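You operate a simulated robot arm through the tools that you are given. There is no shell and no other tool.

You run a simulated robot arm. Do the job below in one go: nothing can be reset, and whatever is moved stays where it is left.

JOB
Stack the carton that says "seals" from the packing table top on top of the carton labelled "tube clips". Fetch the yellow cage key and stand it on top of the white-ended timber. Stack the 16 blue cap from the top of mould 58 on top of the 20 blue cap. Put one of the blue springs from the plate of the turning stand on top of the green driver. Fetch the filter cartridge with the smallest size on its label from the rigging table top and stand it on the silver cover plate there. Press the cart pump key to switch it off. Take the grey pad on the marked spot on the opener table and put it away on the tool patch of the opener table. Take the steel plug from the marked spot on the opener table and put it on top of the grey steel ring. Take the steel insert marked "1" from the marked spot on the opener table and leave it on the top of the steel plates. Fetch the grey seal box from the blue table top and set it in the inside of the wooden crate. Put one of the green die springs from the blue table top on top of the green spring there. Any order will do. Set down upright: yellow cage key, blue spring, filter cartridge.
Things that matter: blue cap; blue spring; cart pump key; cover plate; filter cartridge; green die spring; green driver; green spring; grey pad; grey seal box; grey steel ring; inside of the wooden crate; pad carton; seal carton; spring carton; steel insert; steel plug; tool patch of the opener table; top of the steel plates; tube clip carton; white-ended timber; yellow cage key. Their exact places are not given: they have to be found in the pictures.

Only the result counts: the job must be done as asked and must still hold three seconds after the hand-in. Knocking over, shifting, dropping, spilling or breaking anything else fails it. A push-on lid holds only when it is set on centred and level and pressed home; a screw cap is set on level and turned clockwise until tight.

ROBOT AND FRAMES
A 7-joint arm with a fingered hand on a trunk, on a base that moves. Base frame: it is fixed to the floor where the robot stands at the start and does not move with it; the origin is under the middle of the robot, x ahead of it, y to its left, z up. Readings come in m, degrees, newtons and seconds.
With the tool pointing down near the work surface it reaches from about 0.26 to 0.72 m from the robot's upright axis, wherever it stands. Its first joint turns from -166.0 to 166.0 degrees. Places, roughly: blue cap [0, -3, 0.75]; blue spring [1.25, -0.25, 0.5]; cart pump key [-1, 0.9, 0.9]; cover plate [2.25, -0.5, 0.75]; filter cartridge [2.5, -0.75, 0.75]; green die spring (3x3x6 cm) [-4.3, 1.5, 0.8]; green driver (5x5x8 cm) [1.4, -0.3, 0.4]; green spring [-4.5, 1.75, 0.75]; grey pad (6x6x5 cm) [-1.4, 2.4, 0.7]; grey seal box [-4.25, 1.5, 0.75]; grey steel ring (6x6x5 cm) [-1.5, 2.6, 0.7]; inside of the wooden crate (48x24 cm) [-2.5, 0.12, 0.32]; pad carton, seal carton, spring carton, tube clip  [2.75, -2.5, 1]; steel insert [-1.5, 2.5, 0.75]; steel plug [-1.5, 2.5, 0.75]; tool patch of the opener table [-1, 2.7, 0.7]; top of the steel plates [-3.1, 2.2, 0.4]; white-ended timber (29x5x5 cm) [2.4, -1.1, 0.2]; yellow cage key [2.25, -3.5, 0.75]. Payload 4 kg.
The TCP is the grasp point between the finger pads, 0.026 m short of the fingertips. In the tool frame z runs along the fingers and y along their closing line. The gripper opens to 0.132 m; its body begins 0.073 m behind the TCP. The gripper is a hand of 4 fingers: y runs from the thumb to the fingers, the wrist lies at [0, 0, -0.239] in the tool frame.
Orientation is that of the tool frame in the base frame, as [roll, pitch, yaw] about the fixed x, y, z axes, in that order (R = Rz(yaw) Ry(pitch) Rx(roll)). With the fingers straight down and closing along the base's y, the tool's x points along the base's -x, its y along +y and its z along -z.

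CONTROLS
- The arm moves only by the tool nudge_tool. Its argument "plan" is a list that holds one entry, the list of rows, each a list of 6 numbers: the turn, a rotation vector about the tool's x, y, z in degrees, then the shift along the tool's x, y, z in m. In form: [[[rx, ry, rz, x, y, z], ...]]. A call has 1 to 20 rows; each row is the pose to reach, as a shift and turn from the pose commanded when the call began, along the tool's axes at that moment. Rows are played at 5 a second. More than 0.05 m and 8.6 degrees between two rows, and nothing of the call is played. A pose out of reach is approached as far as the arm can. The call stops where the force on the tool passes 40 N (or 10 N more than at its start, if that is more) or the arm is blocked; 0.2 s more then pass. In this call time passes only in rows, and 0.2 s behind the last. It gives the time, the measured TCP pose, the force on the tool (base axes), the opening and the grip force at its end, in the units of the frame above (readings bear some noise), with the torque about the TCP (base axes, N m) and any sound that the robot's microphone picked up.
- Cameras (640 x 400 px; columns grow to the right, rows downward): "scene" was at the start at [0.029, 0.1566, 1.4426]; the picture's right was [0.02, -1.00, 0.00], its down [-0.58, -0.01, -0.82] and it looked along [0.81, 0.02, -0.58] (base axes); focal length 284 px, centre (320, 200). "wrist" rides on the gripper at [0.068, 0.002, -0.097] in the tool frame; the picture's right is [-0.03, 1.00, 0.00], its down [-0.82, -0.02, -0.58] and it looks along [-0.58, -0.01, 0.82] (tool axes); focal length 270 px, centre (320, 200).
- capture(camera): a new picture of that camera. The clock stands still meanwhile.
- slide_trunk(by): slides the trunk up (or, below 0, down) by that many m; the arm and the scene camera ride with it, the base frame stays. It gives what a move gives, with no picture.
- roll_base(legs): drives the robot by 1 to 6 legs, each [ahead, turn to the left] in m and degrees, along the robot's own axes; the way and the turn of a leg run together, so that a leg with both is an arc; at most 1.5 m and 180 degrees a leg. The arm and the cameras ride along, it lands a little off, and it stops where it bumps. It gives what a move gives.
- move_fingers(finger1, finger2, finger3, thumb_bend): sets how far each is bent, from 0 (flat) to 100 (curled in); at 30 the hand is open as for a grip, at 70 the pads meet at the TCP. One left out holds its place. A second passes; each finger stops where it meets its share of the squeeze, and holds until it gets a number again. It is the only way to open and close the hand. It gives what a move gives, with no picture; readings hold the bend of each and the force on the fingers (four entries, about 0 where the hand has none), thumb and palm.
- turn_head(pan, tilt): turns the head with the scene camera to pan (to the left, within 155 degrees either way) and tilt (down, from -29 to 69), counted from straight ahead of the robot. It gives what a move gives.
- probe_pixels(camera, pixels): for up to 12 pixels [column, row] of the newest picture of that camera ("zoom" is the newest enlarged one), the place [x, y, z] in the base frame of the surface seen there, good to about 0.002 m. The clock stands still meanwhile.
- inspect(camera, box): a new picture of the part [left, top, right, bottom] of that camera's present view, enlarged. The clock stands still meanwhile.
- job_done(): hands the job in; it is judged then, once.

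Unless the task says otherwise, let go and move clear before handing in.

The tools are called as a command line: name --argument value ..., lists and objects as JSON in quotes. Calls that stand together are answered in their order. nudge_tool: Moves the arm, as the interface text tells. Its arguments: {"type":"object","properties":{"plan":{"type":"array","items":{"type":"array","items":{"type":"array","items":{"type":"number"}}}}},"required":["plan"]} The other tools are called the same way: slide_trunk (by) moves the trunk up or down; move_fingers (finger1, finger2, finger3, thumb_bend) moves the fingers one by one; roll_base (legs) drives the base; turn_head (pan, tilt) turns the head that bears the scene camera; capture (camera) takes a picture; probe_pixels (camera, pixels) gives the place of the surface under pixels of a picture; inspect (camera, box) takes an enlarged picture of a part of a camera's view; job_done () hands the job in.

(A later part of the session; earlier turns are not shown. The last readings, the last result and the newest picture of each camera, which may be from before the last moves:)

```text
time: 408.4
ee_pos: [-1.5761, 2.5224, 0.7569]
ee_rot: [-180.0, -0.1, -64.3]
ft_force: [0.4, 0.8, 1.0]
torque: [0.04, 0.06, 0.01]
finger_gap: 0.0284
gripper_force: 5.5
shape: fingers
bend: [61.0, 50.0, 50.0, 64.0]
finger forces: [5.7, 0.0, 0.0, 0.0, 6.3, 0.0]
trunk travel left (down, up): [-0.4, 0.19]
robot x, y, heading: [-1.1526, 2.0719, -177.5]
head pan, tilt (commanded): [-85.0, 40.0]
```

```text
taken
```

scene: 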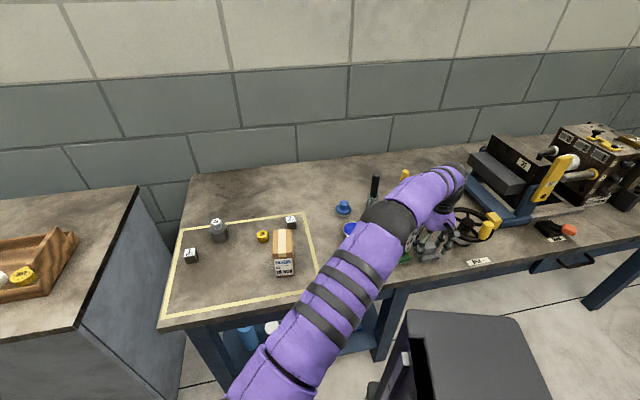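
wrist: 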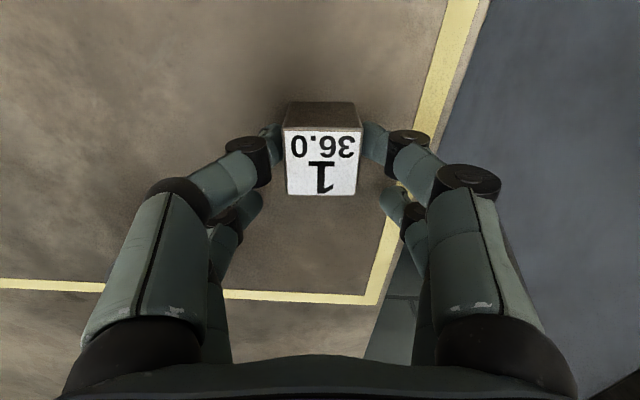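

Firm centred pinch (≈6 N). I'll add a bit more and lift to test.

move_fingers --finger1 72 --thumb_bend 72

nudge_tool --plan '[[[0, 0, 0, 0, 0, -0.01], [0, 0, 0, 0, 0, -0.03], [0, 0, 0, 0, 0, -0.06], [0, 0, 0, 0, 0, -0.1]]]'

capture --camera "wrist"

probe_pixels --camera "wrist" --pixels '[[323, 160], [295, 160], [352, 160], [323, 138], [323, 188]]'

```text
time: 409.4
ee_pos: [-1.5764, 2.5226, 0.7593]
ee_rot: [180.0, -0.1, -64.3]
ft_force: [1.0, -1.3, -0.8]
torque: [0.01, -0.03, -0.01]
finger_gap: 0.0276
gripper_force: 9.6
shape: fingers
bend: [60.0, 50.0, 50.0, 66.0]
finger forces: [9.1, 0.0, 0.1, 0.0, 9.4, 0.0]
trunk travel left (down, up): [-0.4, 0.19]
robot x, y, heading: [-1.1542, 2.0669, -177.3]
head pan, tilt (commanded): [-85.0, 40.0]
```

```text
time: 410.4
ee_pos: [-1.5744, 2.5227, 0.8618]
ee_rot: [-180.0, 0.0, -64.3]
ft_force: [0.9, 1.0, -2.7]
torque: [0.04, 0.0, 0.03]
finger_gap: 0.0275
gripper_force: 8.8
shape: fingers
bend: [60.0, 50.0, 50.0, 66.0]
finger forces: [9.3, 0.0, 0.1, 0.1, 9.2, 0.1]
trunk travel left (down, up): [-0.4, 0.19]
robot x, y, heading: [-1.1581, 2.0718, -177.3]
head pan, tilt (commanded): [-85.0, 40.0]
```

```text
taken
```

wrist: 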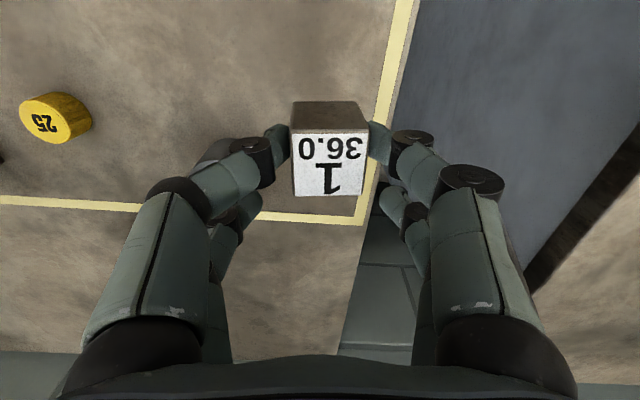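

```text
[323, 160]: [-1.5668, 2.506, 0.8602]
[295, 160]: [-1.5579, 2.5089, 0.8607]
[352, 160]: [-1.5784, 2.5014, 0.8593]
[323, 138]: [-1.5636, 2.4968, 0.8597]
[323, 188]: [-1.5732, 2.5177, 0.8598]
```

The insert is held level (weight ≈2.7 N). I'll raise and swing the arm in front of the robot, then head west toward the steel plates.

nudge_tool --plan '[[[0, 0, 0, 0, 0, -0.045], [0, 0, 0, 0, 0, -0.09], [0, 0, 0, 0, 0, -0.135], [0, 0, 0, 0, 0, -0.17], [0, 0, 0, 0.043, 0.0191, -0.17], [0, 0, 0, 0.0859, 0.0382, -0.17], [0, 0, 0, 0.1289, 0.0574, -0.17], [0, 0, 0, 0.1718, 0.0765, -0.17], [0, 0, 0, 0.2148, 0.0956, -0.17], [0, 0, 0, 0.2578, 0.1147, -0.17], [0, 0, 0, 0.3007, 0.1338, -0.17], [0, 0, 0, 0.3437, 0.153, -0.17], [0, 0, 0, 0.3866, 0.1721, -0.17], [0, 0, 0, 0.4296, 0.1912, -0.17]]]'

turn_head --pan 20 --tilt 25

capture --camera "scene"

turn_head --pan -35 --tilt 25

capture --camera "scene"

```text
time: 413.4
ee_pos: [-1.5604, 2.0493, 1.0311]
ee_rot: [-180.0, 0.0, -64.4]
ft_force: [-0.4, 0.3, -2.6]
torque: [0.03, 0.03, 0.0]
finger_gap: 0.0274
gripper_force: 9.1
shape: fingers
bend: [60.0, 50.0, 50.0, 67.0]
finger forces: [9.1, 0.0, 0.0, 0.1, 9.1, 0.1]
trunk travel left (down, up): [-0.4, 0.19]
robot x, y, heading: [-1.1571, 2.0679, -177.3]
head pan, tilt (commanded): [-85.0, 40.0]
```

```text
time: 415.2
ee_pos: [-1.5592, 2.0503, 1.0303]
ee_rot: [179.9, -0.1, -64.4]
ft_force: [0.4, 0.2, -2.7]
torque: [0.04, 0.0, 0.0]
finger_gap: 0.0275
gripper_force: 9.0
shape: fingers
bend: [60.0, 50.0, 50.0, 67.0]
finger forces: [9.3, 0.1, 0.1, 0.0, 9.1, 0.0]
trunk travel left (down, up): [-0.4, 0.19]
robot x, y, heading: [-1.1551, 2.067, -177.1]
head pan, tilt (commanded): [20.0, 25.0]
```

```text
taken
```

scene: 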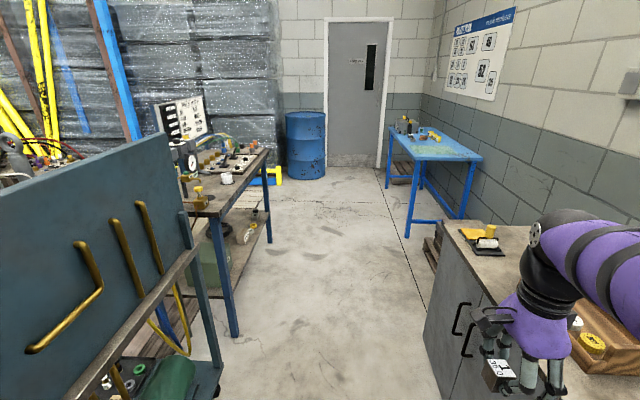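

```text
time: 416.4
ee_pos: [-1.5604, 2.0507, 1.0312]
ee_rot: [180.0, 0.1, -64.4]
ft_force: [0.6, 0.7, -2.3]
torque: [0.05, 0.04, -0.01]
finger_gap: 0.0276
gripper_force: 8.9
shape: fingers
bend: [60.0, 50.0, 50.0, 67.0]
finger forces: [9.2, 0.1, 0.0, 0.0, 9.1, 0.0]
trunk travel left (down, up): [-0.4, 0.19]
robot x, y, heading: [-1.1596, 2.0654, -177.4]
head pan, tilt (commanded): [-35.0, 25.0]
```

```text
taken
```

scene: 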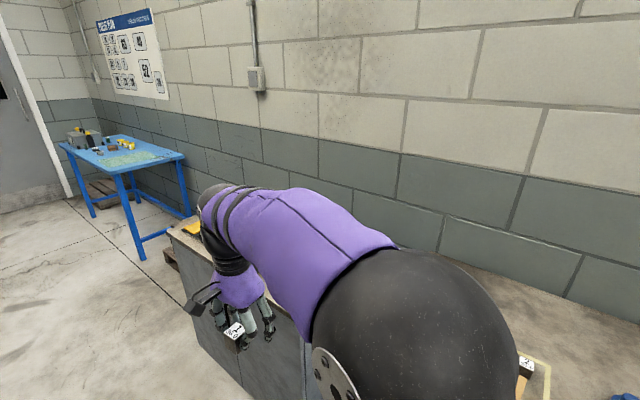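

I see the corridor to the blue table. I'll probe the corridor bounds (first view direction) to plan the drive.

turn_head --pan 20 --tilt 30

capture --camera "scene"

probe_pixels --camera "scene" --pixels '[[236, 310], [270, 220], [215, 370], [440, 230], [425, 290], [430, 380], [438, 215], [390, 165], [412, 200], [330, 350], [190, 250], [445, 205]]'

inspect --camera "scene" --box '[340, 80, 500, 240]'

```text
time: 417.7
ee_pos: [-1.5603, 2.0501, 1.0303]
ee_rot: [-180.0, 0.0, -64.3]
ft_force: [0.7, 0.4, -3.8]
torque: [0.03, 0.02, 0.04]
finger_gap: 0.0274
gripper_force: 8.7
shape: fingers
bend: [60.0, 50.0, 50.0, 67.0]
finger forces: [9.2, 0.1, 0.1, 0.0, 9.1, 0.0]
trunk travel left (down, up): [-0.4, 0.19]
robot x, y, heading: [-1.1544, 2.069, -177.3]
head pan, tilt (commanded): [20.0, 30.0]
```

```text
taken
```

scene: 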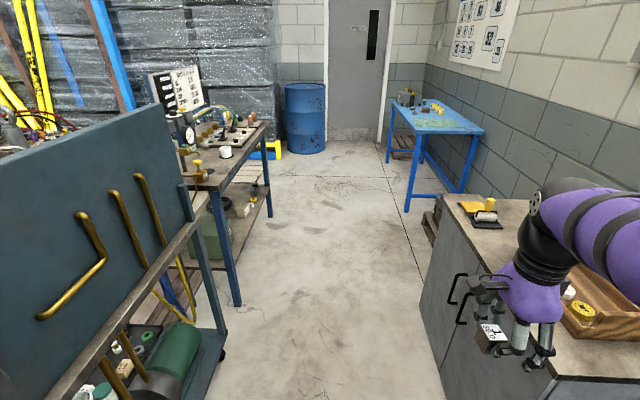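

```text
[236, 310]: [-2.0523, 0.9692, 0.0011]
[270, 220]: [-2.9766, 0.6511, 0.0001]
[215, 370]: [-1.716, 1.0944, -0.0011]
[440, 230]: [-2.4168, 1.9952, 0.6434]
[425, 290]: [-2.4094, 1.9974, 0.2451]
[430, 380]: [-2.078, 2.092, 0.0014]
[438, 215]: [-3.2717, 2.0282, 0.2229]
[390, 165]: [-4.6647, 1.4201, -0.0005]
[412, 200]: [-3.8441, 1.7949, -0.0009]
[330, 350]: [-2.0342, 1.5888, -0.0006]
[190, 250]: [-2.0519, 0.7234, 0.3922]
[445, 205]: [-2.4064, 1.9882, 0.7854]
```

```text
2.50 times, centred on (420, 160) of scene
```

zoom: 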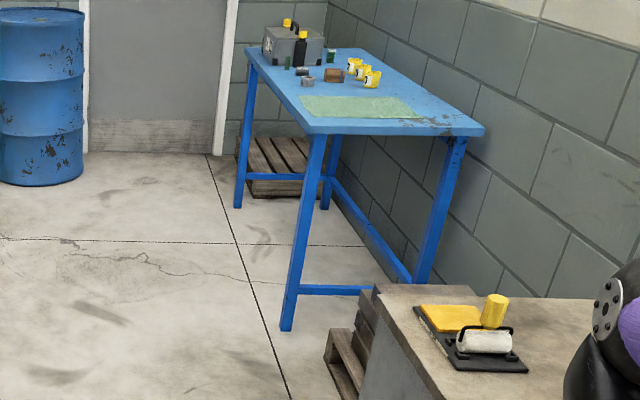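

The corridor is ~1 m wide. I'll drive diagonally to about (-2.55,1.52), then look at the steel plates.

roll_base --legs '[[0, 18.8], [1.5, 0], [0, -23]]'

turn_head --pan -30 --tilt 35

capture --camera "scene"

```text
time: 427.6
ee_pos: [-2.9652, 1.5647, 1.0315]
ee_rot: [179.9, 0.1, -70.7]
ft_force: [-0.8, -0.3, -3.0]
torque: [0.03, 0.01, -0.01]
finger_gap: 0.0276
gripper_force: 8.5
shape: fingers
bend: [60.0, 50.0, 50.0, 67.0]
finger forces: [8.9, 0.0, 0.0, 0.0, 8.8, 0.0]
trunk travel left (down, up): [-0.4, 0.19]
robot x, y, heading: [-2.5598, 1.5399, 176.2]
head pan, tilt (commanded): [20.0, 30.0]
```

```text
time: 428.7
ee_pos: [-2.9661, 1.5661, 1.0306]
ee_rot: [-179.9, 0.0, -70.7]
ft_force: [-1.1, 0.4, -2.2]
torque: [0.01, 0.01, -0.03]
finger_gap: 0.0273
gripper_force: 8.7
shape: fingers
bend: [60.0, 50.0, 50.0, 67.0]
finger forces: [8.8, 0.1, 0.1, 0.0, 8.8, 0.0]
trunk travel left (down, up): [-0.4, 0.19]
robot x, y, heading: [-2.5627, 1.5346, 176.1]
head pan, tilt (commanded): [-30.0, 35.0]
```

```text
taken
```

scene: 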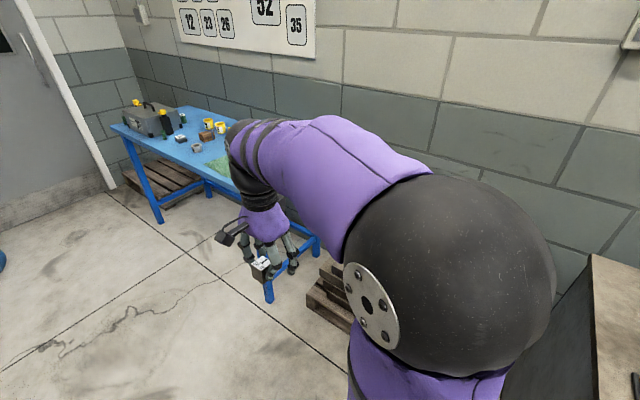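

The plates are hidden behind my arm. I'll roll 0.35 m further and look to the right side.

roll_base --legs '[[0.35, 0]]'

turn_head --pan -85 --tilt 50

capture --camera "scene"

turn_head --pan -55 --tilt 55

capture --camera "scene"

```text
time: 431.0
ee_pos: [-3.3137, 1.5851, 1.0295]
ee_rot: [179.9, 0.0, -70.5]
ft_force: [0.4, 0.3, -1.7]
torque: [0.03, 0.01, 0.02]
finger_gap: 0.0274
gripper_force: 8.7
shape: fingers
bend: [60.0, 50.0, 50.0, 67.0]
finger forces: [9.0, 0.1, 0.1, 0.0, 8.9, 0.0]
trunk travel left (down, up): [-0.4, 0.19]
robot x, y, heading: [-2.9074, 1.5617, 176.3]
head pan, tilt (commanded): [-30.0, 35.0]
```

```text
time: 432.2
ee_pos: [-3.3114, 1.5851, 1.0309]
ee_rot: [179.9, 0.1, -70.5]
ft_force: [-0.4, 0.3, -1.7]
torque: [0.01, 0.0, 0.02]
finger_gap: 0.0274
gripper_force: 8.6
shape: fingers
bend: [60.0, 50.0, 50.0, 67.0]
finger forces: [9.0, 0.0, 0.0, 0.0, 8.9, 0.0]
trunk travel left (down, up): [-0.4, 0.19]
robot x, y, heading: [-2.9073, 1.5604, 176.5]
head pan, tilt (commanded): [-85.0, 50.0]
```

```text
taken
```

scene: 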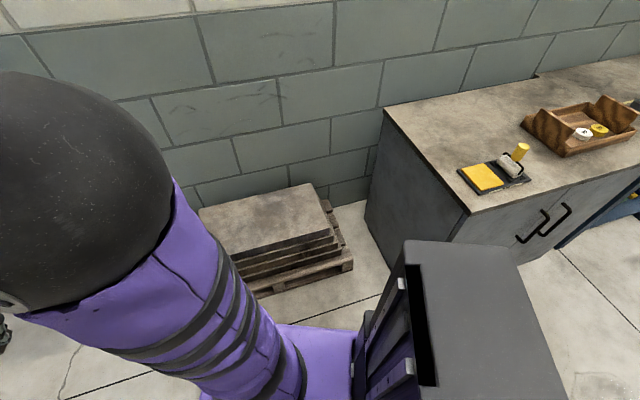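

```text
time: 433.2
ee_pos: [-3.3124, 1.5859, 1.0293]
ee_rot: [-180.0, 0.0, -70.4]
ft_force: [0.8, 0.0, -2.4]
torque: [0.01, -0.04, -0.02]
finger_gap: 0.0274
gripper_force: 9.0
shape: fingers
bend: [60.0, 50.0, 50.0, 67.0]
finger forces: [9.0, 0.0, 0.0, 0.1, 9.0, 0.0]
trunk travel left (down, up): [-0.4, 0.19]
robot x, y, heading: [-2.9097, 1.5623, 176.4]
head pan, tilt (commanded): [-55.0, 55.0]
```

```text
taken
```

scene: 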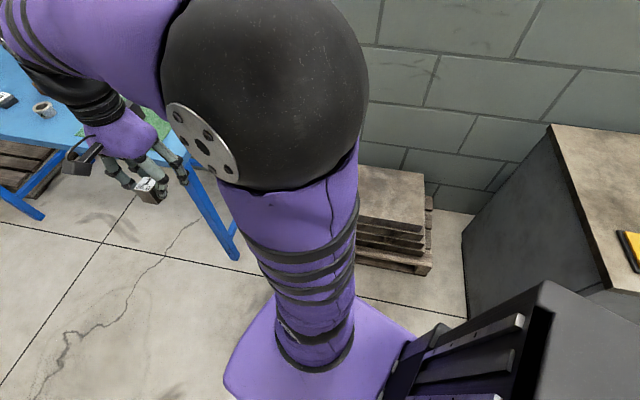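

The steel plates are stacked on the pallet by the wall. I'll look back at pan -85 and probe the top plate.

turn_head --pan -85 --tilt 50

inspect --camera "scene" --box '[170, 160, 380, 310]'

probe_pixels --camera "scene" --pixels '[[202, 212], [308, 187], [330, 225], [235, 252], [270, 220], [350, 265], [380, 170], [250, 230], [300, 200], [390, 230]]'

```text
time: 434.1
ee_pos: [-3.3134, 1.5855, 1.0313]
ee_rot: [180.0, 0.0, -70.4]
ft_force: [0.1, -0.5, -2.6]
torque: [0.04, 0.02, -0.04]
finger_gap: 0.0272
gripper_force: 8.8
shape: fingers
bend: [60.0, 50.0, 50.0, 67.0]
finger forces: [9.0, 0.1, 0.0, 0.0, 8.9, 0.0]
trunk travel left (down, up): [-0.4, 0.19]
robot x, y, heading: [-2.9082, 1.5617, 176.2]
head pan, tilt (commanded): [-85.0, 50.0]
```

```text
2.67 times, centred on (275, 235) of scene
```

zoom: 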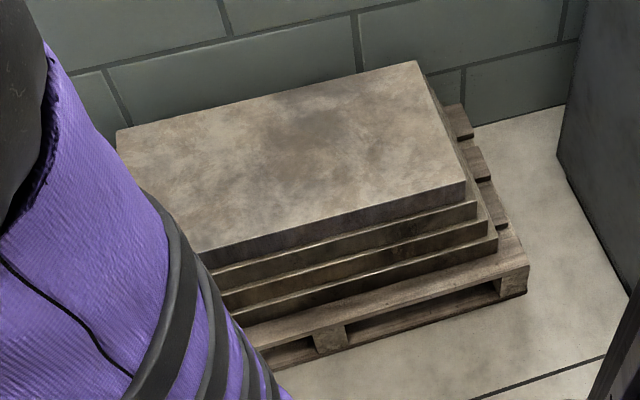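

```text
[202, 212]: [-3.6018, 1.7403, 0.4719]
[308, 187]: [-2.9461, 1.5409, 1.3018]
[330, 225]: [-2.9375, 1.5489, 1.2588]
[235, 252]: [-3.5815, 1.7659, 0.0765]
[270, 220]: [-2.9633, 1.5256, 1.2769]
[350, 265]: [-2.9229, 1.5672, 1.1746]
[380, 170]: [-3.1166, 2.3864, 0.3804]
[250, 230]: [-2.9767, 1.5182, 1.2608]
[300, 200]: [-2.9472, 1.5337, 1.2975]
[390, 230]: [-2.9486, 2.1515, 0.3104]
```

probe_pixels --camera "zoom" --pixels '[[120, 135], [415, 66], [462, 180], [205, 248], [290, 155], [350, 150], [400, 150], [470, 210], [495, 245], [525, 270], [560, 120], [240, 330]]'

```text
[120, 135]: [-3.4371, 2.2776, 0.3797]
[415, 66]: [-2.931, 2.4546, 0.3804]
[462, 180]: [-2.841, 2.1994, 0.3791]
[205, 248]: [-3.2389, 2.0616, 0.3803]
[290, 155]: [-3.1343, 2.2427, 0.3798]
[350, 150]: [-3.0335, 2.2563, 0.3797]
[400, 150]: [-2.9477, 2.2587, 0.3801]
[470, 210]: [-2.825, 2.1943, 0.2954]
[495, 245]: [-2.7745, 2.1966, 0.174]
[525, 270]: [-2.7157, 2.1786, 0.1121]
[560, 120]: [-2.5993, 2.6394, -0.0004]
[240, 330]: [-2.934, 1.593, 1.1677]
```

Steel plates' top is z 0.380, spanning roughly (-3.34,2.02)–(-2.93,2.45). I'll aim the insert at (-3.02,2.205): swing the arm over there at this height.

nudge_tool --plan '[[[0, 0, 0, -0.0335, -0.0324, 0], [0, 0, 0, -0.0671, -0.0648, 0], [0, 0, 0, -0.1006, -0.0972, 0], [0, 0, 0, -0.1341, -0.1296, 0], [0, 0, 0, -0.1677, -0.162, 0], [0, 0, 0, -0.2012, -0.1944, 0], [0, 0, 0, -0.2347, -0.2268, 0], [0, 0, 0, -0.2683, -0.2592, 0], [0, 0, 0, -0.3018, -0.2916, 0], [0, 0, 0, -0.3353, -0.324, 0], [0, 0, 0, -0.3689, -0.3564, 0], [0, 0, 0, -0.4024, -0.3888, 0], [0, 0, 0, -0.43, -0.415, 0]]]'

slide_trunk --by -0.35

capture --camera "wrist"

capture --camera "scene"

```text
time: 436.9
ee_pos: [-3.0636, 2.1299, 1.0304]
ee_rot: [179.8, 0.0, -70.5]
ft_force: [0.0, -0.1, -3.6]
torque: [0.08, -0.01, -0.01]
finger_gap: 0.0274
gripper_force: 8.7
shape: fingers
bend: [60.0, 50.0, 50.0, 67.0]
finger forces: [8.8, 0.1, 0.0, 0.1, 8.7, 0.0]
trunk travel left (down, up): [-0.4, 0.19]
robot x, y, heading: [-2.9079, 1.5648, 176.4]
head pan, tilt (commanded): [-85.0, 50.0]
```

```text
time: 440.4
ee_pos: [-3.0647, 2.1297, 0.6807]
ee_rot: [180.0, 0.1, -70.5]
ft_force: [-0.9, -0.4, -2.8]
torque: [0.03, 0.0, 0.0]
finger_gap: 0.027
gripper_force: 9.0
shape: fingers
bend: [60.0, 50.0, 50.0, 67.0]
finger forces: [8.9, 0.0, 0.0, 0.0, 8.6, 0.0]
trunk travel left (down, up): [-0.05, 0.54]
robot x, y, heading: [-2.907, 1.5624, 176.4]
head pan, tilt (commanded): [-85.0, 50.0]
```

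```text
taken
```

wrist: 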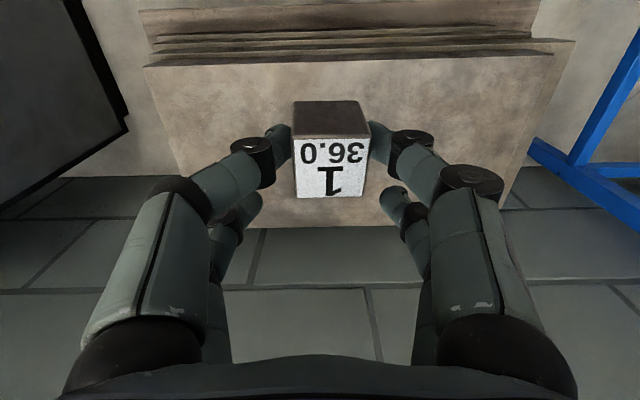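

```text
taken
```

scene: 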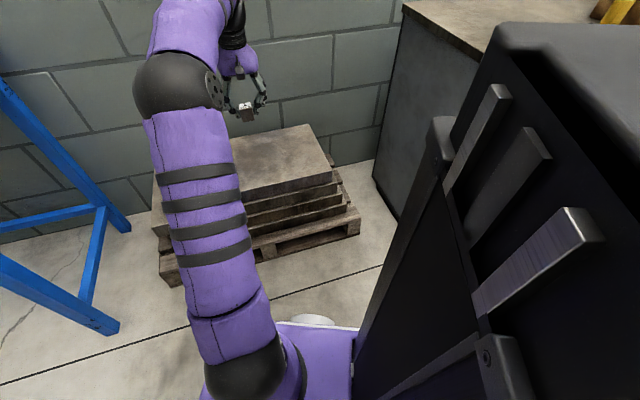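

I'll move the remaining distance inward (tool -0.074,-0.069) and lower toward the plate.

nudge_tool --plan '[[[0, 0, 0, -0.035, -0.033, 0], [0, 0, 0, -0.0737, -0.062, 0], [0, 0, 0, -0.0737, -0.0691, 0.045], [0, 0, 0, -0.0737, -0.0691, 0.09], [0, 0, 0, -0.0737, -0.0691, 0.135], [0, 0, 0, -0.0737, -0.0691, 0.18], [0, 0, 0, -0.0737, -0.0691, 0.22]]]'

capture --camera "wrist"

inspect --camera "scene" --box '[130, 60, 380, 280]'

```text
time: 442.0
ee_pos: [-3.0252, 2.2191, 0.4621]
ee_rot: [179.9, 0.0, -70.4]
ft_force: [-0.6, -1.0, -1.7]
torque: [0.03, 0.0, 0.02]
finger_gap: 0.0272
gripper_force: 9.2
shape: fingers
bend: [60.0, 50.0, 50.0, 67.0]
finger forces: [9.3, 0.1, 0.1, 0.1, 9.0, 0.0]
out of reach, approached as far as the arm can: row 2, 3
trunk travel left (down, up): [-0.05, 0.54]
robot x, y, heading: [-2.9121, 1.562, 176.2]
head pan, tilt (commanded): [-85.0, 50.0]
```

```text
taken
```

wrist: 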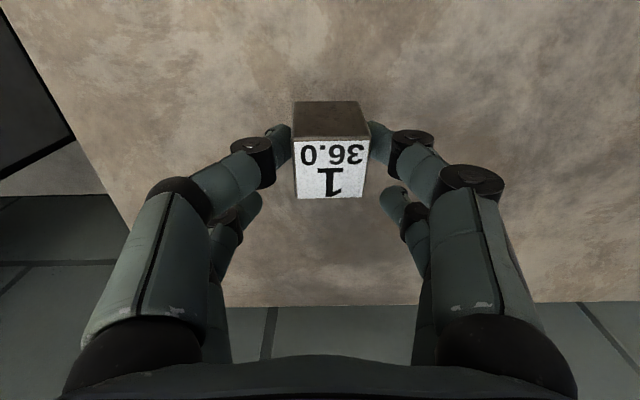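

```text
1.82 times, centred on (255, 170) of scene
```

zoom: 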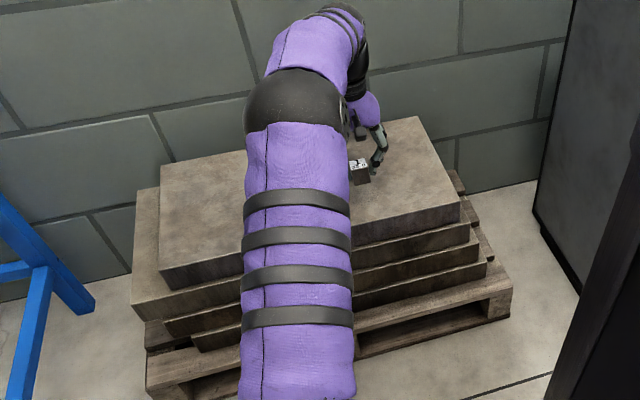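

It's now over the plate interior, bottom ≈4 cm above. Lowering in steps to contact.

nudge_tool --plan '[[[0, 0, 0, 0, 0, 0.015], [0, 0, 0, 0, 0, 0.03], [0, 0, 0, 0, 0, 0.037]]]'

nudge_tool --plan '[[[0, 0, 0, 0, 0, 0.001], [0, 0, 0, 0, 0, 0.002]]]'

nudge_tool --plan '[[[0, 0, 0, 0, 0, 0.001], [0, 0, 0, 0, 0, 0.002]]]'

```text
time: 442.8
ee_pos: [-3.0246, 2.2212, 0.4244]
ee_rot: [-180.0, 0.0, -70.5]
ft_force: [-0.5, 0.5, -2.2]
torque: [0.05, -0.01, 0.06]
finger_gap: 0.0272
gripper_force: 9.2
shape: fingers
bend: [60.0, 50.0, 50.0, 67.0]
finger forces: [9.2, 0.1, 0.1, 0.0, 9.1, 0.1]
trunk travel left (down, up): [-0.05, 0.54]
robot x, y, heading: [-2.9118, 1.5639, 176.6]
head pan, tilt (commanded): [-85.0, 50.0]
```

```text
time: 443.4
ee_pos: [-3.0254, 2.222, 0.4215]
ee_rot: [180.0, 0.0, -70.4]
ft_force: [0.9, -0.7, -1.7]
torque: [0.03, -0.01, 0.01]
finger_gap: 0.0269
gripper_force: 9.3
shape: fingers
bend: [60.0, 50.0, 50.0, 67.0]
finger forces: [9.1, 0.1, 0.0, 0.0, 9.1, 0.0]
trunk travel left (down, up): [-0.05, 0.54]
robot x, y, heading: [-2.909, 1.5638, 176.3]
head pan, tilt (commanded): [-85.0, 50.0]
```

```text
time: 444.0
ee_pos: [-3.024, 2.221, 0.4203]
ee_rot: [179.9, 0.0, -70.4]
ft_force: [0.1, 0.3, -2.3]
torque: [0.04, 0.01, 0.01]
finger_gap: 0.027
gripper_force: 9.7
shape: fingers
bend: [60.0, 50.0, 50.0, 67.0]
finger forces: [9.2, 0.0, 0.0, 0.0, 9.2, 0.1]
trunk travel left (down, up): [-0.05, 0.54]
robot x, y, heading: [-2.9098, 1.5602, 176.0]
head pan, tilt (commanded): [-85.0, 50.0]
```

nudge_tool --plan '[[[0, 0, 0, 0, 0, 0.001], [0, 0, 0, 0, 0, 0.002]]]'

nudge_tool --plan '[[[0, 0, 0, 0, 0, 0.001]]]'

capture --camera "wrist"

probe_pixels --camera "wrist" --pixels '[[330, 165], [300, 165], [360, 165], [330, 145], [330, 190], [330, 85]]'

```text
time: 444.6
ee_pos: [-3.0229, 2.2213, 0.4189]
ee_rot: [-180.0, 0.1, -70.3]
ft_force: [0.2, 0.4, 0.0]
torque: [-0.03, 0.04, 0.03]
finger_gap: 0.0271
gripper_force: 9.3
shape: fingers
bend: [60.0, 50.0, 50.0, 67.0]
finger forces: [9.3, 0.1, 0.0, 0.0, 9.3, 0.0]
trunk travel left (down, up): [-0.05, 0.54]
robot x, y, heading: [-2.9092, 1.5623, 176.5]
head pan, tilt (commanded): [-85.0, 50.0]
```

```text
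time: 445.0
ee_pos: [-3.0241, 2.2201, 0.4167]
ee_rot: [-180.0, 0.1, -70.4]
ft_force: [-0.1, -0.3, 2.4]
torque: [-0.07, 0.03, -0.02]
finger_gap: 0.027
gripper_force: 10.0
shape: fingers
bend: [60.0, 50.0, 50.0, 67.0]
finger forces: [9.7, 0.1, 0.0, 0.0, 9.8, 0.0]
trunk travel left (down, up): [-0.05, 0.54]
robot x, y, heading: [-2.9109, 1.5608, 176.4]
head pan, tilt (commanded): [-85.0, 50.0]
```

```text
taken
```

wrist: 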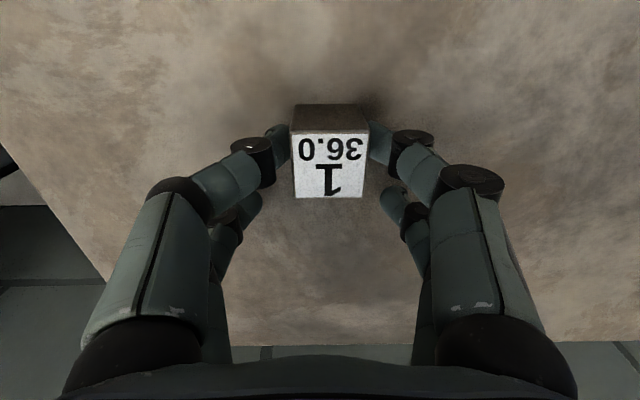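

```text
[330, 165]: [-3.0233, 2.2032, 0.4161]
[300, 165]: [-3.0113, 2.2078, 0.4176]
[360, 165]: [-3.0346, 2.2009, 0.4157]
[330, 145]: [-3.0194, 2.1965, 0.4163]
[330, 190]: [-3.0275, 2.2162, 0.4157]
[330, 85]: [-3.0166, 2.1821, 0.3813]
```

Contact reached (force -2.3→+2.4 N; cube top 0.416 = 0.380+0.036). I'll release and lift away.

move_fingers --finger1 58 --thumb_bend 60

move_fingers --finger1 50 --finger2 50 --finger3 50 --thumb_bend 50

nudge_tool --plan '[[[0, 0, 0, 0, 0, -0.03], [0, 0, 0, 0, 0, -0.07], [0, 0, 0, 0, 0, -0.11], [0, 0, 0, 0, 0, -0.15]]]'

capture --camera "wrist"

```text
time: 446.0
ee_pos: [-3.0237, 2.2214, 0.4173]
ee_rot: [-180.0, 0.1, -70.3]
ft_force: [-0.2, 0.1, 0.7]
torque: [0.02, 0.0, 0.0]
finger_gap: 0.0368
gripper_force: 0.1
shape: fingers
bend: [57.0, 50.0, 50.0, 60.0]
finger forces: [0.1, 0.1, 0.1, 0.0, 0.1, 0.1]
trunk travel left (down, up): [-0.05, 0.54]
robot x, y, heading: [-2.9091, 1.5603, 176.1]
head pan, tilt (commanded): [-85.0, 50.0]
```

```text
time: 447.0
ee_pos: [-3.0252, 2.2217, 0.4178]
ee_rot: [-180.0, -0.1, -70.4]
ft_force: [0.6, -0.6, -0.5]
torque: [0.02, -0.04, 0.0]
finger_gap: 0.0653
gripper_force: 0.0
shape: fingers
bend: [50.0, 50.0, 50.0, 50.0]
finger forces: [0.0, 0.1, 0.0, 0.0, 0.0, 0.0]
trunk travel left (down, up): [-0.05, 0.54]
robot x, y, heading: [-2.9063, 1.5613, 176.4]
head pan, tilt (commanded): [-85.0, 50.0]
```

```text
time: 448.0
ee_pos: [-3.025, 2.2228, 0.5681]
ee_rot: [179.9, 0.0, -70.5]
ft_force: [-0.6, -0.1, 0.4]
torque: [0.0, 0.04, 0.03]
finger_gap: 0.0655
gripper_force: 0.1
shape: fingers
bend: [50.0, 50.0, 50.0, 50.0]
finger forces: [0.1, 0.1, 0.1, 0.0, 0.1, 0.0]
trunk travel left (down, up): [-0.05, 0.54]
robot x, y, heading: [-2.914, 1.5579, 176.5]
head pan, tilt (commanded): [-85.0, 50.0]
```

```text
taken
```

wrist: 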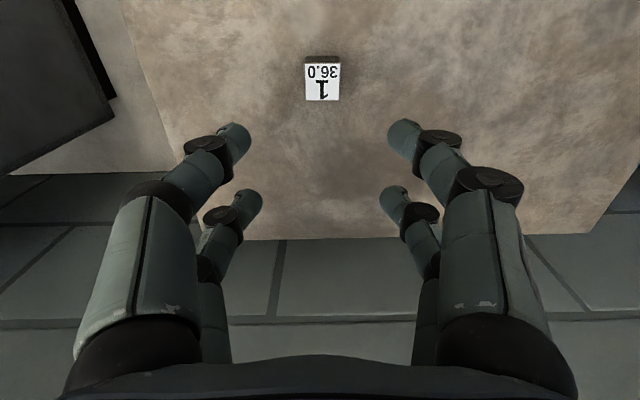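

Insert 1 is on the steel plates. Next the blue table: I'll raise the trunk, swing the arm forward, and look at the table.

slide_trunk --by 0.35

nudge_tool --plan '[[[0, 0, 0, 0, 0, -0.045], [0, 0, 0, 0, 0, -0.09], [0, 0, 0, 0.035, 0.033, -0.1], [0, 0, 0, 0.07, 0.066, -0.1], [0, 0, 0, 0.105, 0.099, -0.1], [0, 0, 0, 0.14, 0.132, -0.1], [0, 0, 0, 0.175, 0.165, -0.1], [0, 0, 0, 0.21, 0.198, -0.1], [0, 0, 0, 0.245, 0.231, -0.1], [0, 0, 0, 0.28, 0.264, -0.1], [0, 0, 0, 0.315, 0.297, -0.1], [0, 0, 0, 0.35, 0.33, -0.1], [0, 0, 0, 0.385, 0.363, -0.1], [0, 0, 0, 0.42, 0.396, -0.1], [0, 0, 0, 0.455, 0.429, -0.1]]]'

turn_head --pan 15 --tilt 35

capture --camera "scene"

```text
time: 451.4
ee_pos: [-3.0261, 2.2226, 0.9181]
ee_rot: [-180.0, 0.0, -70.4]
ft_force: [0.6, -0.5, 0.7]
torque: [-0.01, 0.02, 0.0]
finger_gap: 0.0656
gripper_force: 0.1
shape: fingers
bend: [50.0, 50.0, 50.0, 50.0]
finger forces: [0.0, 0.0, 0.0, 0.1, 0.0, 0.0]
trunk travel left (down, up): [-0.4, 0.19]
robot x, y, heading: [-2.9112, 1.5606, 176.6]
head pan, tilt (commanded): [-85.0, 50.0]
```

```text
time: 454.6
ee_pos: [-3.2764, 1.6484, 1.0151]
ee_rot: [180.0, 0.0, -70.5]
ft_force: [-0.3, 0.5, -0.4]
torque: [-0.07, -0.01, -0.05]
finger_gap: 0.0652
gripper_force: 0.1
shape: fingers
bend: [50.0, 50.0, 50.0, 50.0]
finger forces: [0.0, 0.0, 0.1, 0.0, 0.0, 0.0]
out of reach, approached as far as the arm can: row 1, 2
trunk travel left (down, up): [-0.4, 0.19]
robot x, y, heading: [-2.9116, 1.5639, 176.3]
head pan, tilt (commanded): [-85.0, 50.0]
```

```text
time: 456.3
ee_pos: [-3.276, 1.6489, 1.0155]
ee_rot: [180.0, 0.0, -70.3]
ft_force: [-0.5, 0.2, 0.7]
torque: [0.01, 0.01, 0.01]
finger_gap: 0.0655
gripper_force: 0.0
shape: fingers
bend: [50.0, 50.0, 50.0, 50.0]
finger forces: [0.0, 0.0, 0.0, 0.0, 0.0, 0.0]
trunk travel left (down, up): [-0.4, 0.19]
robot x, y, heading: [-2.9097, 1.5641, 176.4]
head pan, tilt (commanded): [15.0, 35.0]
```

```text
taken
```

scene: 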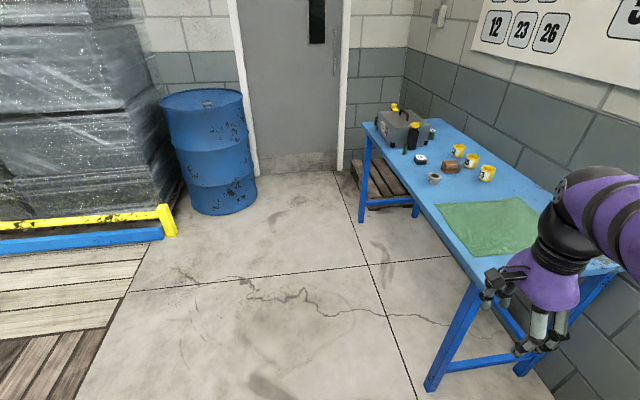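

inspect --camera "scene" --box '[350, 90, 530, 230]'

probe_pixels --camera "scene" --pixels '[[368, 130], [470, 270], [435, 385], [362, 220], [440, 120], [433, 175], [452, 163], [420, 158], [459, 150], [487, 172], [400, 125], [410, 205]]'

```text
2.86 times, centred on (440, 160) of scene
```

zoom: 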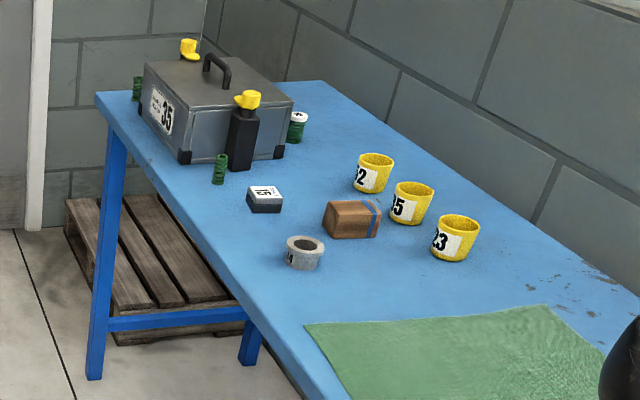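

```text
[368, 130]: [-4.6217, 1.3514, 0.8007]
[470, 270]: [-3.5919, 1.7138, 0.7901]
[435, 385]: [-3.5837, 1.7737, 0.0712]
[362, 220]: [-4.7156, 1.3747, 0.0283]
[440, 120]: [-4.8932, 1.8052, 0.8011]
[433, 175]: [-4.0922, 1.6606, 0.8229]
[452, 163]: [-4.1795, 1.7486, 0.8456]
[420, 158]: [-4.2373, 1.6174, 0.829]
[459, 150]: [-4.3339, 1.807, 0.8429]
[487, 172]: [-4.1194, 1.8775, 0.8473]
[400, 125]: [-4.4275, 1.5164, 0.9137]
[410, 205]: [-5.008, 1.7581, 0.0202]
```

inspect --camera "scene" --box '[400, 120, 480, 190]'

inspect --camera "scene" --box '[370, 100, 450, 170]'

```text
5.71 times, centred on (440, 155) of scene
```

zoom: 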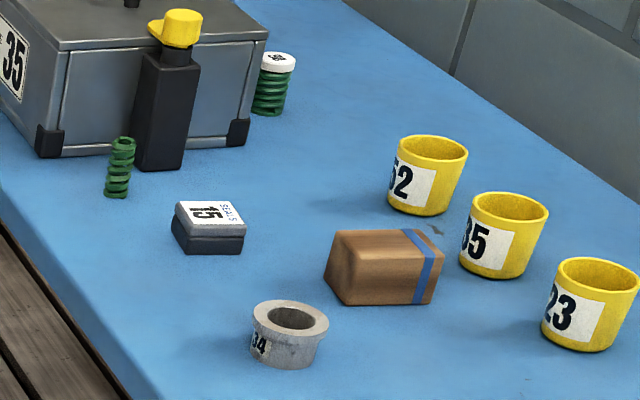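

```text
5.71 times, centred on (410, 135) of scene
```

zoom: 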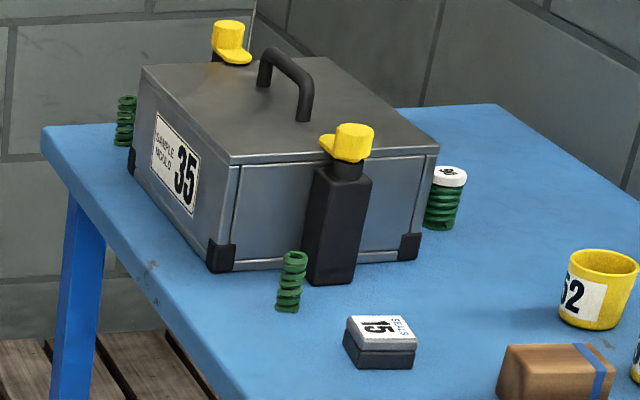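

"SEALS 15" is the grey seal box; two green die springs stand near the toolbox and the white-capped green spring is behind it at zoom (445,195). I'll probe them.

probe_pixels --camera "zoom" --pixels '[[448, 176], [440, 222], [293, 260], [290, 300], [125, 100], [380, 325], [380, 358], [335, 250], [345, 135], [420, 230], [215, 265], [300, 310]]'

```text
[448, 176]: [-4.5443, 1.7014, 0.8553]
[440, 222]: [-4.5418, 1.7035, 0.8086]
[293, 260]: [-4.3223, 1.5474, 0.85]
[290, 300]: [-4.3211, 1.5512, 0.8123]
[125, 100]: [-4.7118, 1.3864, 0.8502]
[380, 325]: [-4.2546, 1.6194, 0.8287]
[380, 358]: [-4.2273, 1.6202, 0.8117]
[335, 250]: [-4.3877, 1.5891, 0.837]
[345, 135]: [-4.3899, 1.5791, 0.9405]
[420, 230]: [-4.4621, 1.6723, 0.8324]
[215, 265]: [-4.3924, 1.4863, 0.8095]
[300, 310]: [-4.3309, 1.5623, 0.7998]
```

Green spring's white cap: (-4.55,1.705), top 0.855; die spring: (-4.325,1.553); bottle next to it at (-4.39,1.585). I'll drive along the table front to about (-4.18,1.17).

roll_base --legs '[[0, 20.8], [1.32, 0]]'

turn_head --pan -60 --tilt 45

capture --camera "scene"

```text
time: 464.2
ee_pos: [-4.558, 1.132, 1.0159]
ee_rot: [180.0, -0.1, -50.3]
ft_force: [-0.2, -0.7, -0.7]
torque: [-0.01, 0.04, -0.01]
finger_gap: 0.0654
gripper_force: 0.1
shape: fingers
bend: [50.0, 50.0, 50.0, 50.0]
finger forces: [0.0, 0.0, 0.0, 0.1, 0.1, 0.0]
trunk travel left (down, up): [-0.4, 0.19]
robot x, y, heading: [-4.1832, 1.1804, -163.5]
head pan, tilt (commanded): [15.0, 35.0]
```

```text
time: 465.7
ee_pos: [-4.5574, 1.1322, 1.016]
ee_rot: [-180.0, 0.0, -50.3]
ft_force: [-0.3, 0.2, 0.8]
torque: [-0.01, -0.03, -0.02]
finger_gap: 0.0652
gripper_force: 0.0
shape: fingers
bend: [50.0, 50.0, 50.0, 50.0]
finger forces: [0.0, 0.0, 0.0, 0.1, 0.0, 0.0]
trunk travel left (down, up): [-0.4, 0.19]
robot x, y, heading: [-4.1841, 1.1767, -163.7]
head pan, tilt (commanded): [-60.0, 45.0]
```

```text
taken
```

scene: 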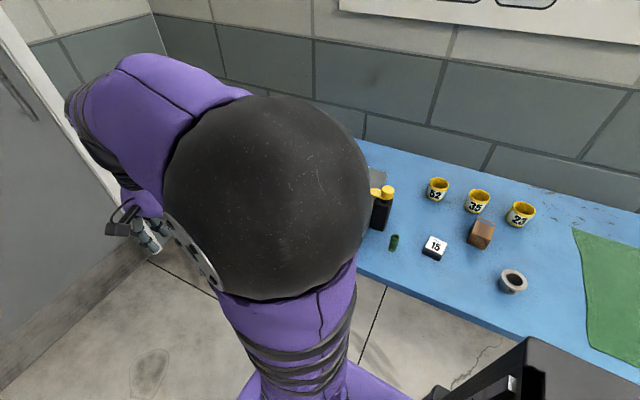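

I'll swing the arm over the table toward the die spring, rotating the hand so it will avoid the bottle, and raising a bit.

nudge_tool --plan '[[[0, 0, -2.4, -0.0119, -0.0433, -0.02], [0, 0, -4.9, -0.0238, -0.0866, -0.04], [0, 0, -7.3, -0.0357, -0.1298, -0.06], [0, 0, -9.7, -0.0476, -0.1731, -0.06], [0, 0, -12.2, -0.0595, -0.2164, -0.06], [0, 0, -14.6, -0.0714, -0.2597, -0.06], [0, 0, -17, -0.0833, -0.303, -0.06], [0, 0, -19.4, -0.0952, -0.3462, -0.06], [0, 0, -21.9, -0.1071, -0.3895, -0.06], [0, 0, -24.3, -0.119, -0.4328, -0.06]]]'

capture --camera "wrist"

capture --camera "scene"

```text
time: 467.9
ee_pos: [-4.3014, 1.5025, 1.0735]
ee_rot: [-180.0, -0.1, -26.0]
ft_force: [0.9, 0.4, -0.3]
torque: [0.02, -0.01, 0.03]
finger_gap: 0.0656
gripper_force: 0.1
shape: fingers
bend: [50.0, 50.0, 50.0, 50.0]
finger forces: [0.1, 0.0, 0.1, 0.0, 0.0, 0.1]
trunk travel left (down, up): [-0.4, 0.19]
robot x, y, heading: [-4.1824, 1.1762, -163.4]
head pan, tilt (commanded): [-60.0, 45.0]
```

```text
taken
```

wrist: 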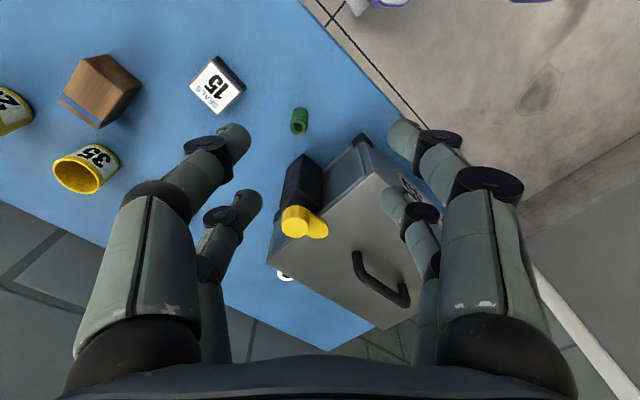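

```text
taken
```

scene: 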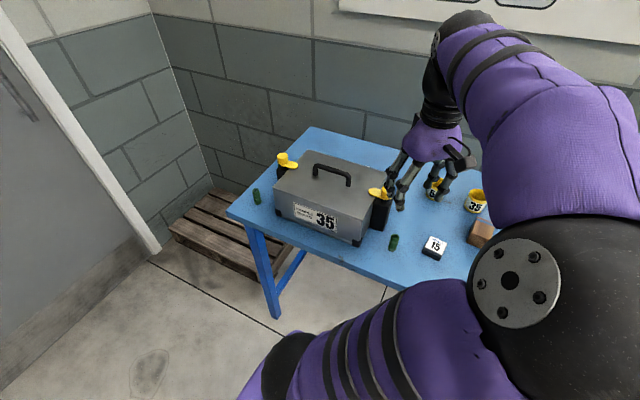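

The die spring shows at wrist (300,118), bottle at (300,195), and the white cap at (285,277). I'll zoom and probe.

inspect --camera "wrist" --box '[250, 80, 370, 220]'

probe_pixels --camera "wrist" --pixels '[[299, 126], [293, 126], [305, 126], [299, 121], [299, 131], [300, 112], [285, 277], [285, 172], [302, 215], [320, 160], [305, 160]]'

```text
2.86 times, centred on (310, 150) of wrist
```

zoom: 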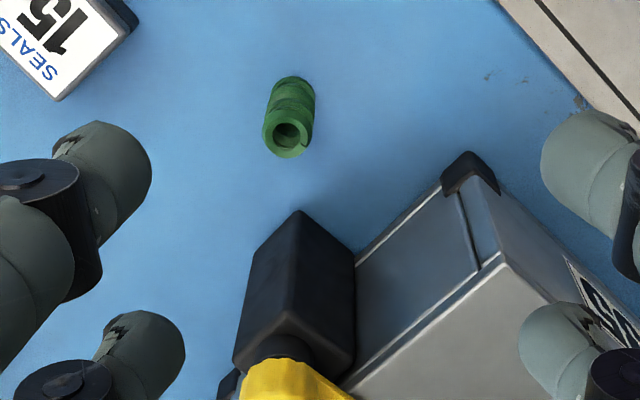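

```text
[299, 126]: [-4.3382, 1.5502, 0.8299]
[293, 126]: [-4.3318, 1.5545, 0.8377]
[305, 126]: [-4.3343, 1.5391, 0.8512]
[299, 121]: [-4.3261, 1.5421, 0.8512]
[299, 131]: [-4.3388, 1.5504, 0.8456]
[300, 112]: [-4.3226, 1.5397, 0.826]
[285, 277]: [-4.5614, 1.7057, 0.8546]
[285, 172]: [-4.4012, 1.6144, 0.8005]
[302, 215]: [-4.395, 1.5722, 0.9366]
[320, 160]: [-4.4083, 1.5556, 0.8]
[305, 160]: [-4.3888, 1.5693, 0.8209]
```

Die spring centre is about (-4.333,1.547), ≈2.1 cm wide, top 0.852; the bottle cap tops at 0.937. I'll move above it and descend to a check height.

nudge_tool --plan '[[[0, 0, 0, -0.024, -0.013, 0], [0, 0, 0, -0.0479, -0.0261, 0], [0, 0, 0, -0.0479, -0.0261, 0.045], [0, 0, 0, -0.0479, -0.0261, 0.09], [0, 0, 0, -0.0479, -0.0261, 0.13]]]'

capture --camera "wrist"

inspect --camera "wrist" --box '[260, 70, 380, 230]'

```text
time: 469.1
ee_pos: [-4.3349, 1.542, 0.9684]
ee_rot: [-173.6, -3.0, -25.9]
ft_force: [0.2, -0.8, -0.4]
torque: [0.01, 0.01, -0.02]
finger_gap: 0.0656
gripper_force: 0.0
shape: fingers
bend: [50.0, 50.0, 50.0, 50.0]
finger forces: [0.1, 0.1, 0.0, 0.0, 0.0, 0.1]
trunk travel left (down, up): [-0.4, 0.19]
robot x, y, heading: [-4.183, 1.1784, -163.4]
head pan, tilt (commanded): [-60.0, 45.0]
```

```text
taken
```

wrist: 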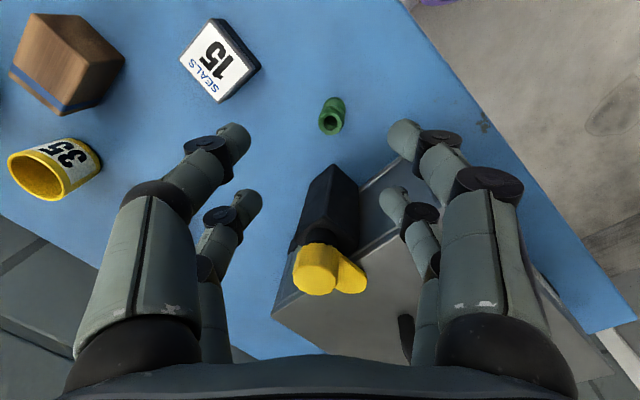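

```text
2.50 times, centred on (320, 150) of wrist
```

zoom: 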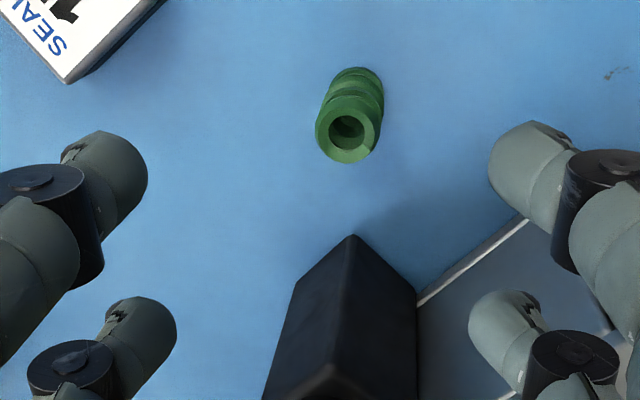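

The tool came out slightly tilted (roll -173.6°, pitch -3°), perhaps lagging. I'll issue a null move to let it settle and re-read.

nudge_tool --plan '[[[0, 0, 0, 0, 0, 0], [0, 0, 0, 0, 0, 0], [0, 0, 0, 0, 0, 0]]]'

capture --camera "scene"

```text
time: 469.9
ee_pos: [-4.3359, 1.5421, 0.967]
ee_rot: [-173.8, -3.0, -25.7]
ft_force: [-0.3, -0.8, -0.1]
torque: [-0.03, -0.02, -0.02]
finger_gap: 0.0653
gripper_force: 0.0
shape: fingers
bend: [50.0, 50.0, 50.0, 50.0]
finger forces: [0.0, 0.1, 0.1, 0.1, 0.0, 0.0]
trunk travel left (down, up): [-0.4, 0.19]
robot x, y, heading: [-4.1825, 1.1754, -163.8]
head pan, tilt (commanded): [-60.0, 45.0]
```

```text
taken
```

scene: 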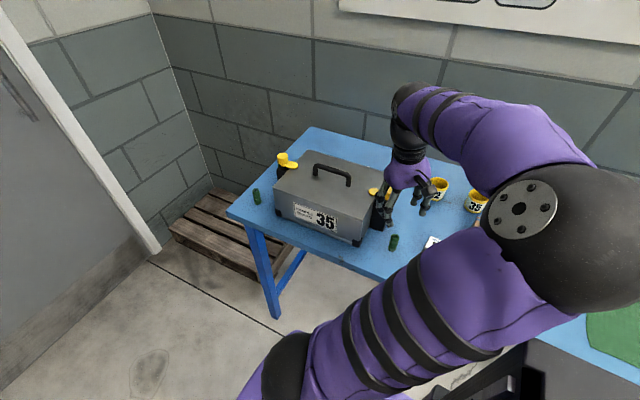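

The elbow has drifted far right and the wrist seems at a limit. I'll try correcting the tilt (−6.2°, −3°) together with a yaw change back toward nominal.

nudge_tool --plan '[[[0, 0, 6, 0, 0, -0.02], [-2, -1, 12, 0, 0, -0.04], [-4, -2, 18, 0, 0, -0.06], [-6.2, -3, 24, 0, 0, -0.06]]]'

capture --camera "scene"

```text
time: 471.1
ee_pos: [-4.3653, 1.5337, 1.017]
ee_rot: [178.0, 1.4, -45.9]
ft_force: [0.3, -0.5, 0.4]
torque: [-0.03, 0.01, 0.03]
finger_gap: 0.0657
gripper_force: 0.1
shape: fingers
bend: [50.0, 50.0, 50.0, 50.0]
finger forces: [0.0, 0.1, 0.0, 0.0, 0.0, 0.1]
trunk travel left (down, up): [-0.4, 0.19]
robot x, y, heading: [-4.1828, 1.1722, -163.7]
head pan, tilt (commanded): [-60.0, 45.0]
stopped in row 4: the arm was blocked; the commanded pose is now the measured one
```

```text
taken
```

scene: 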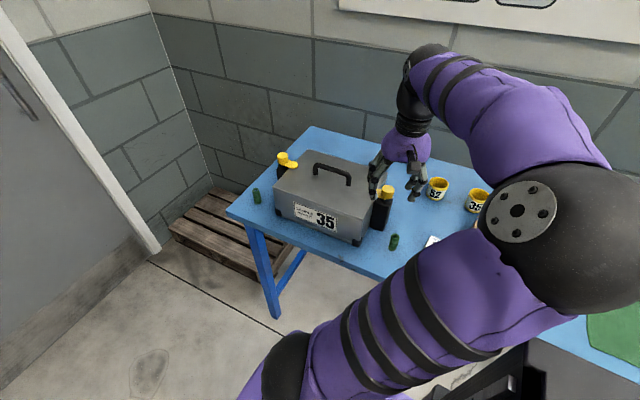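

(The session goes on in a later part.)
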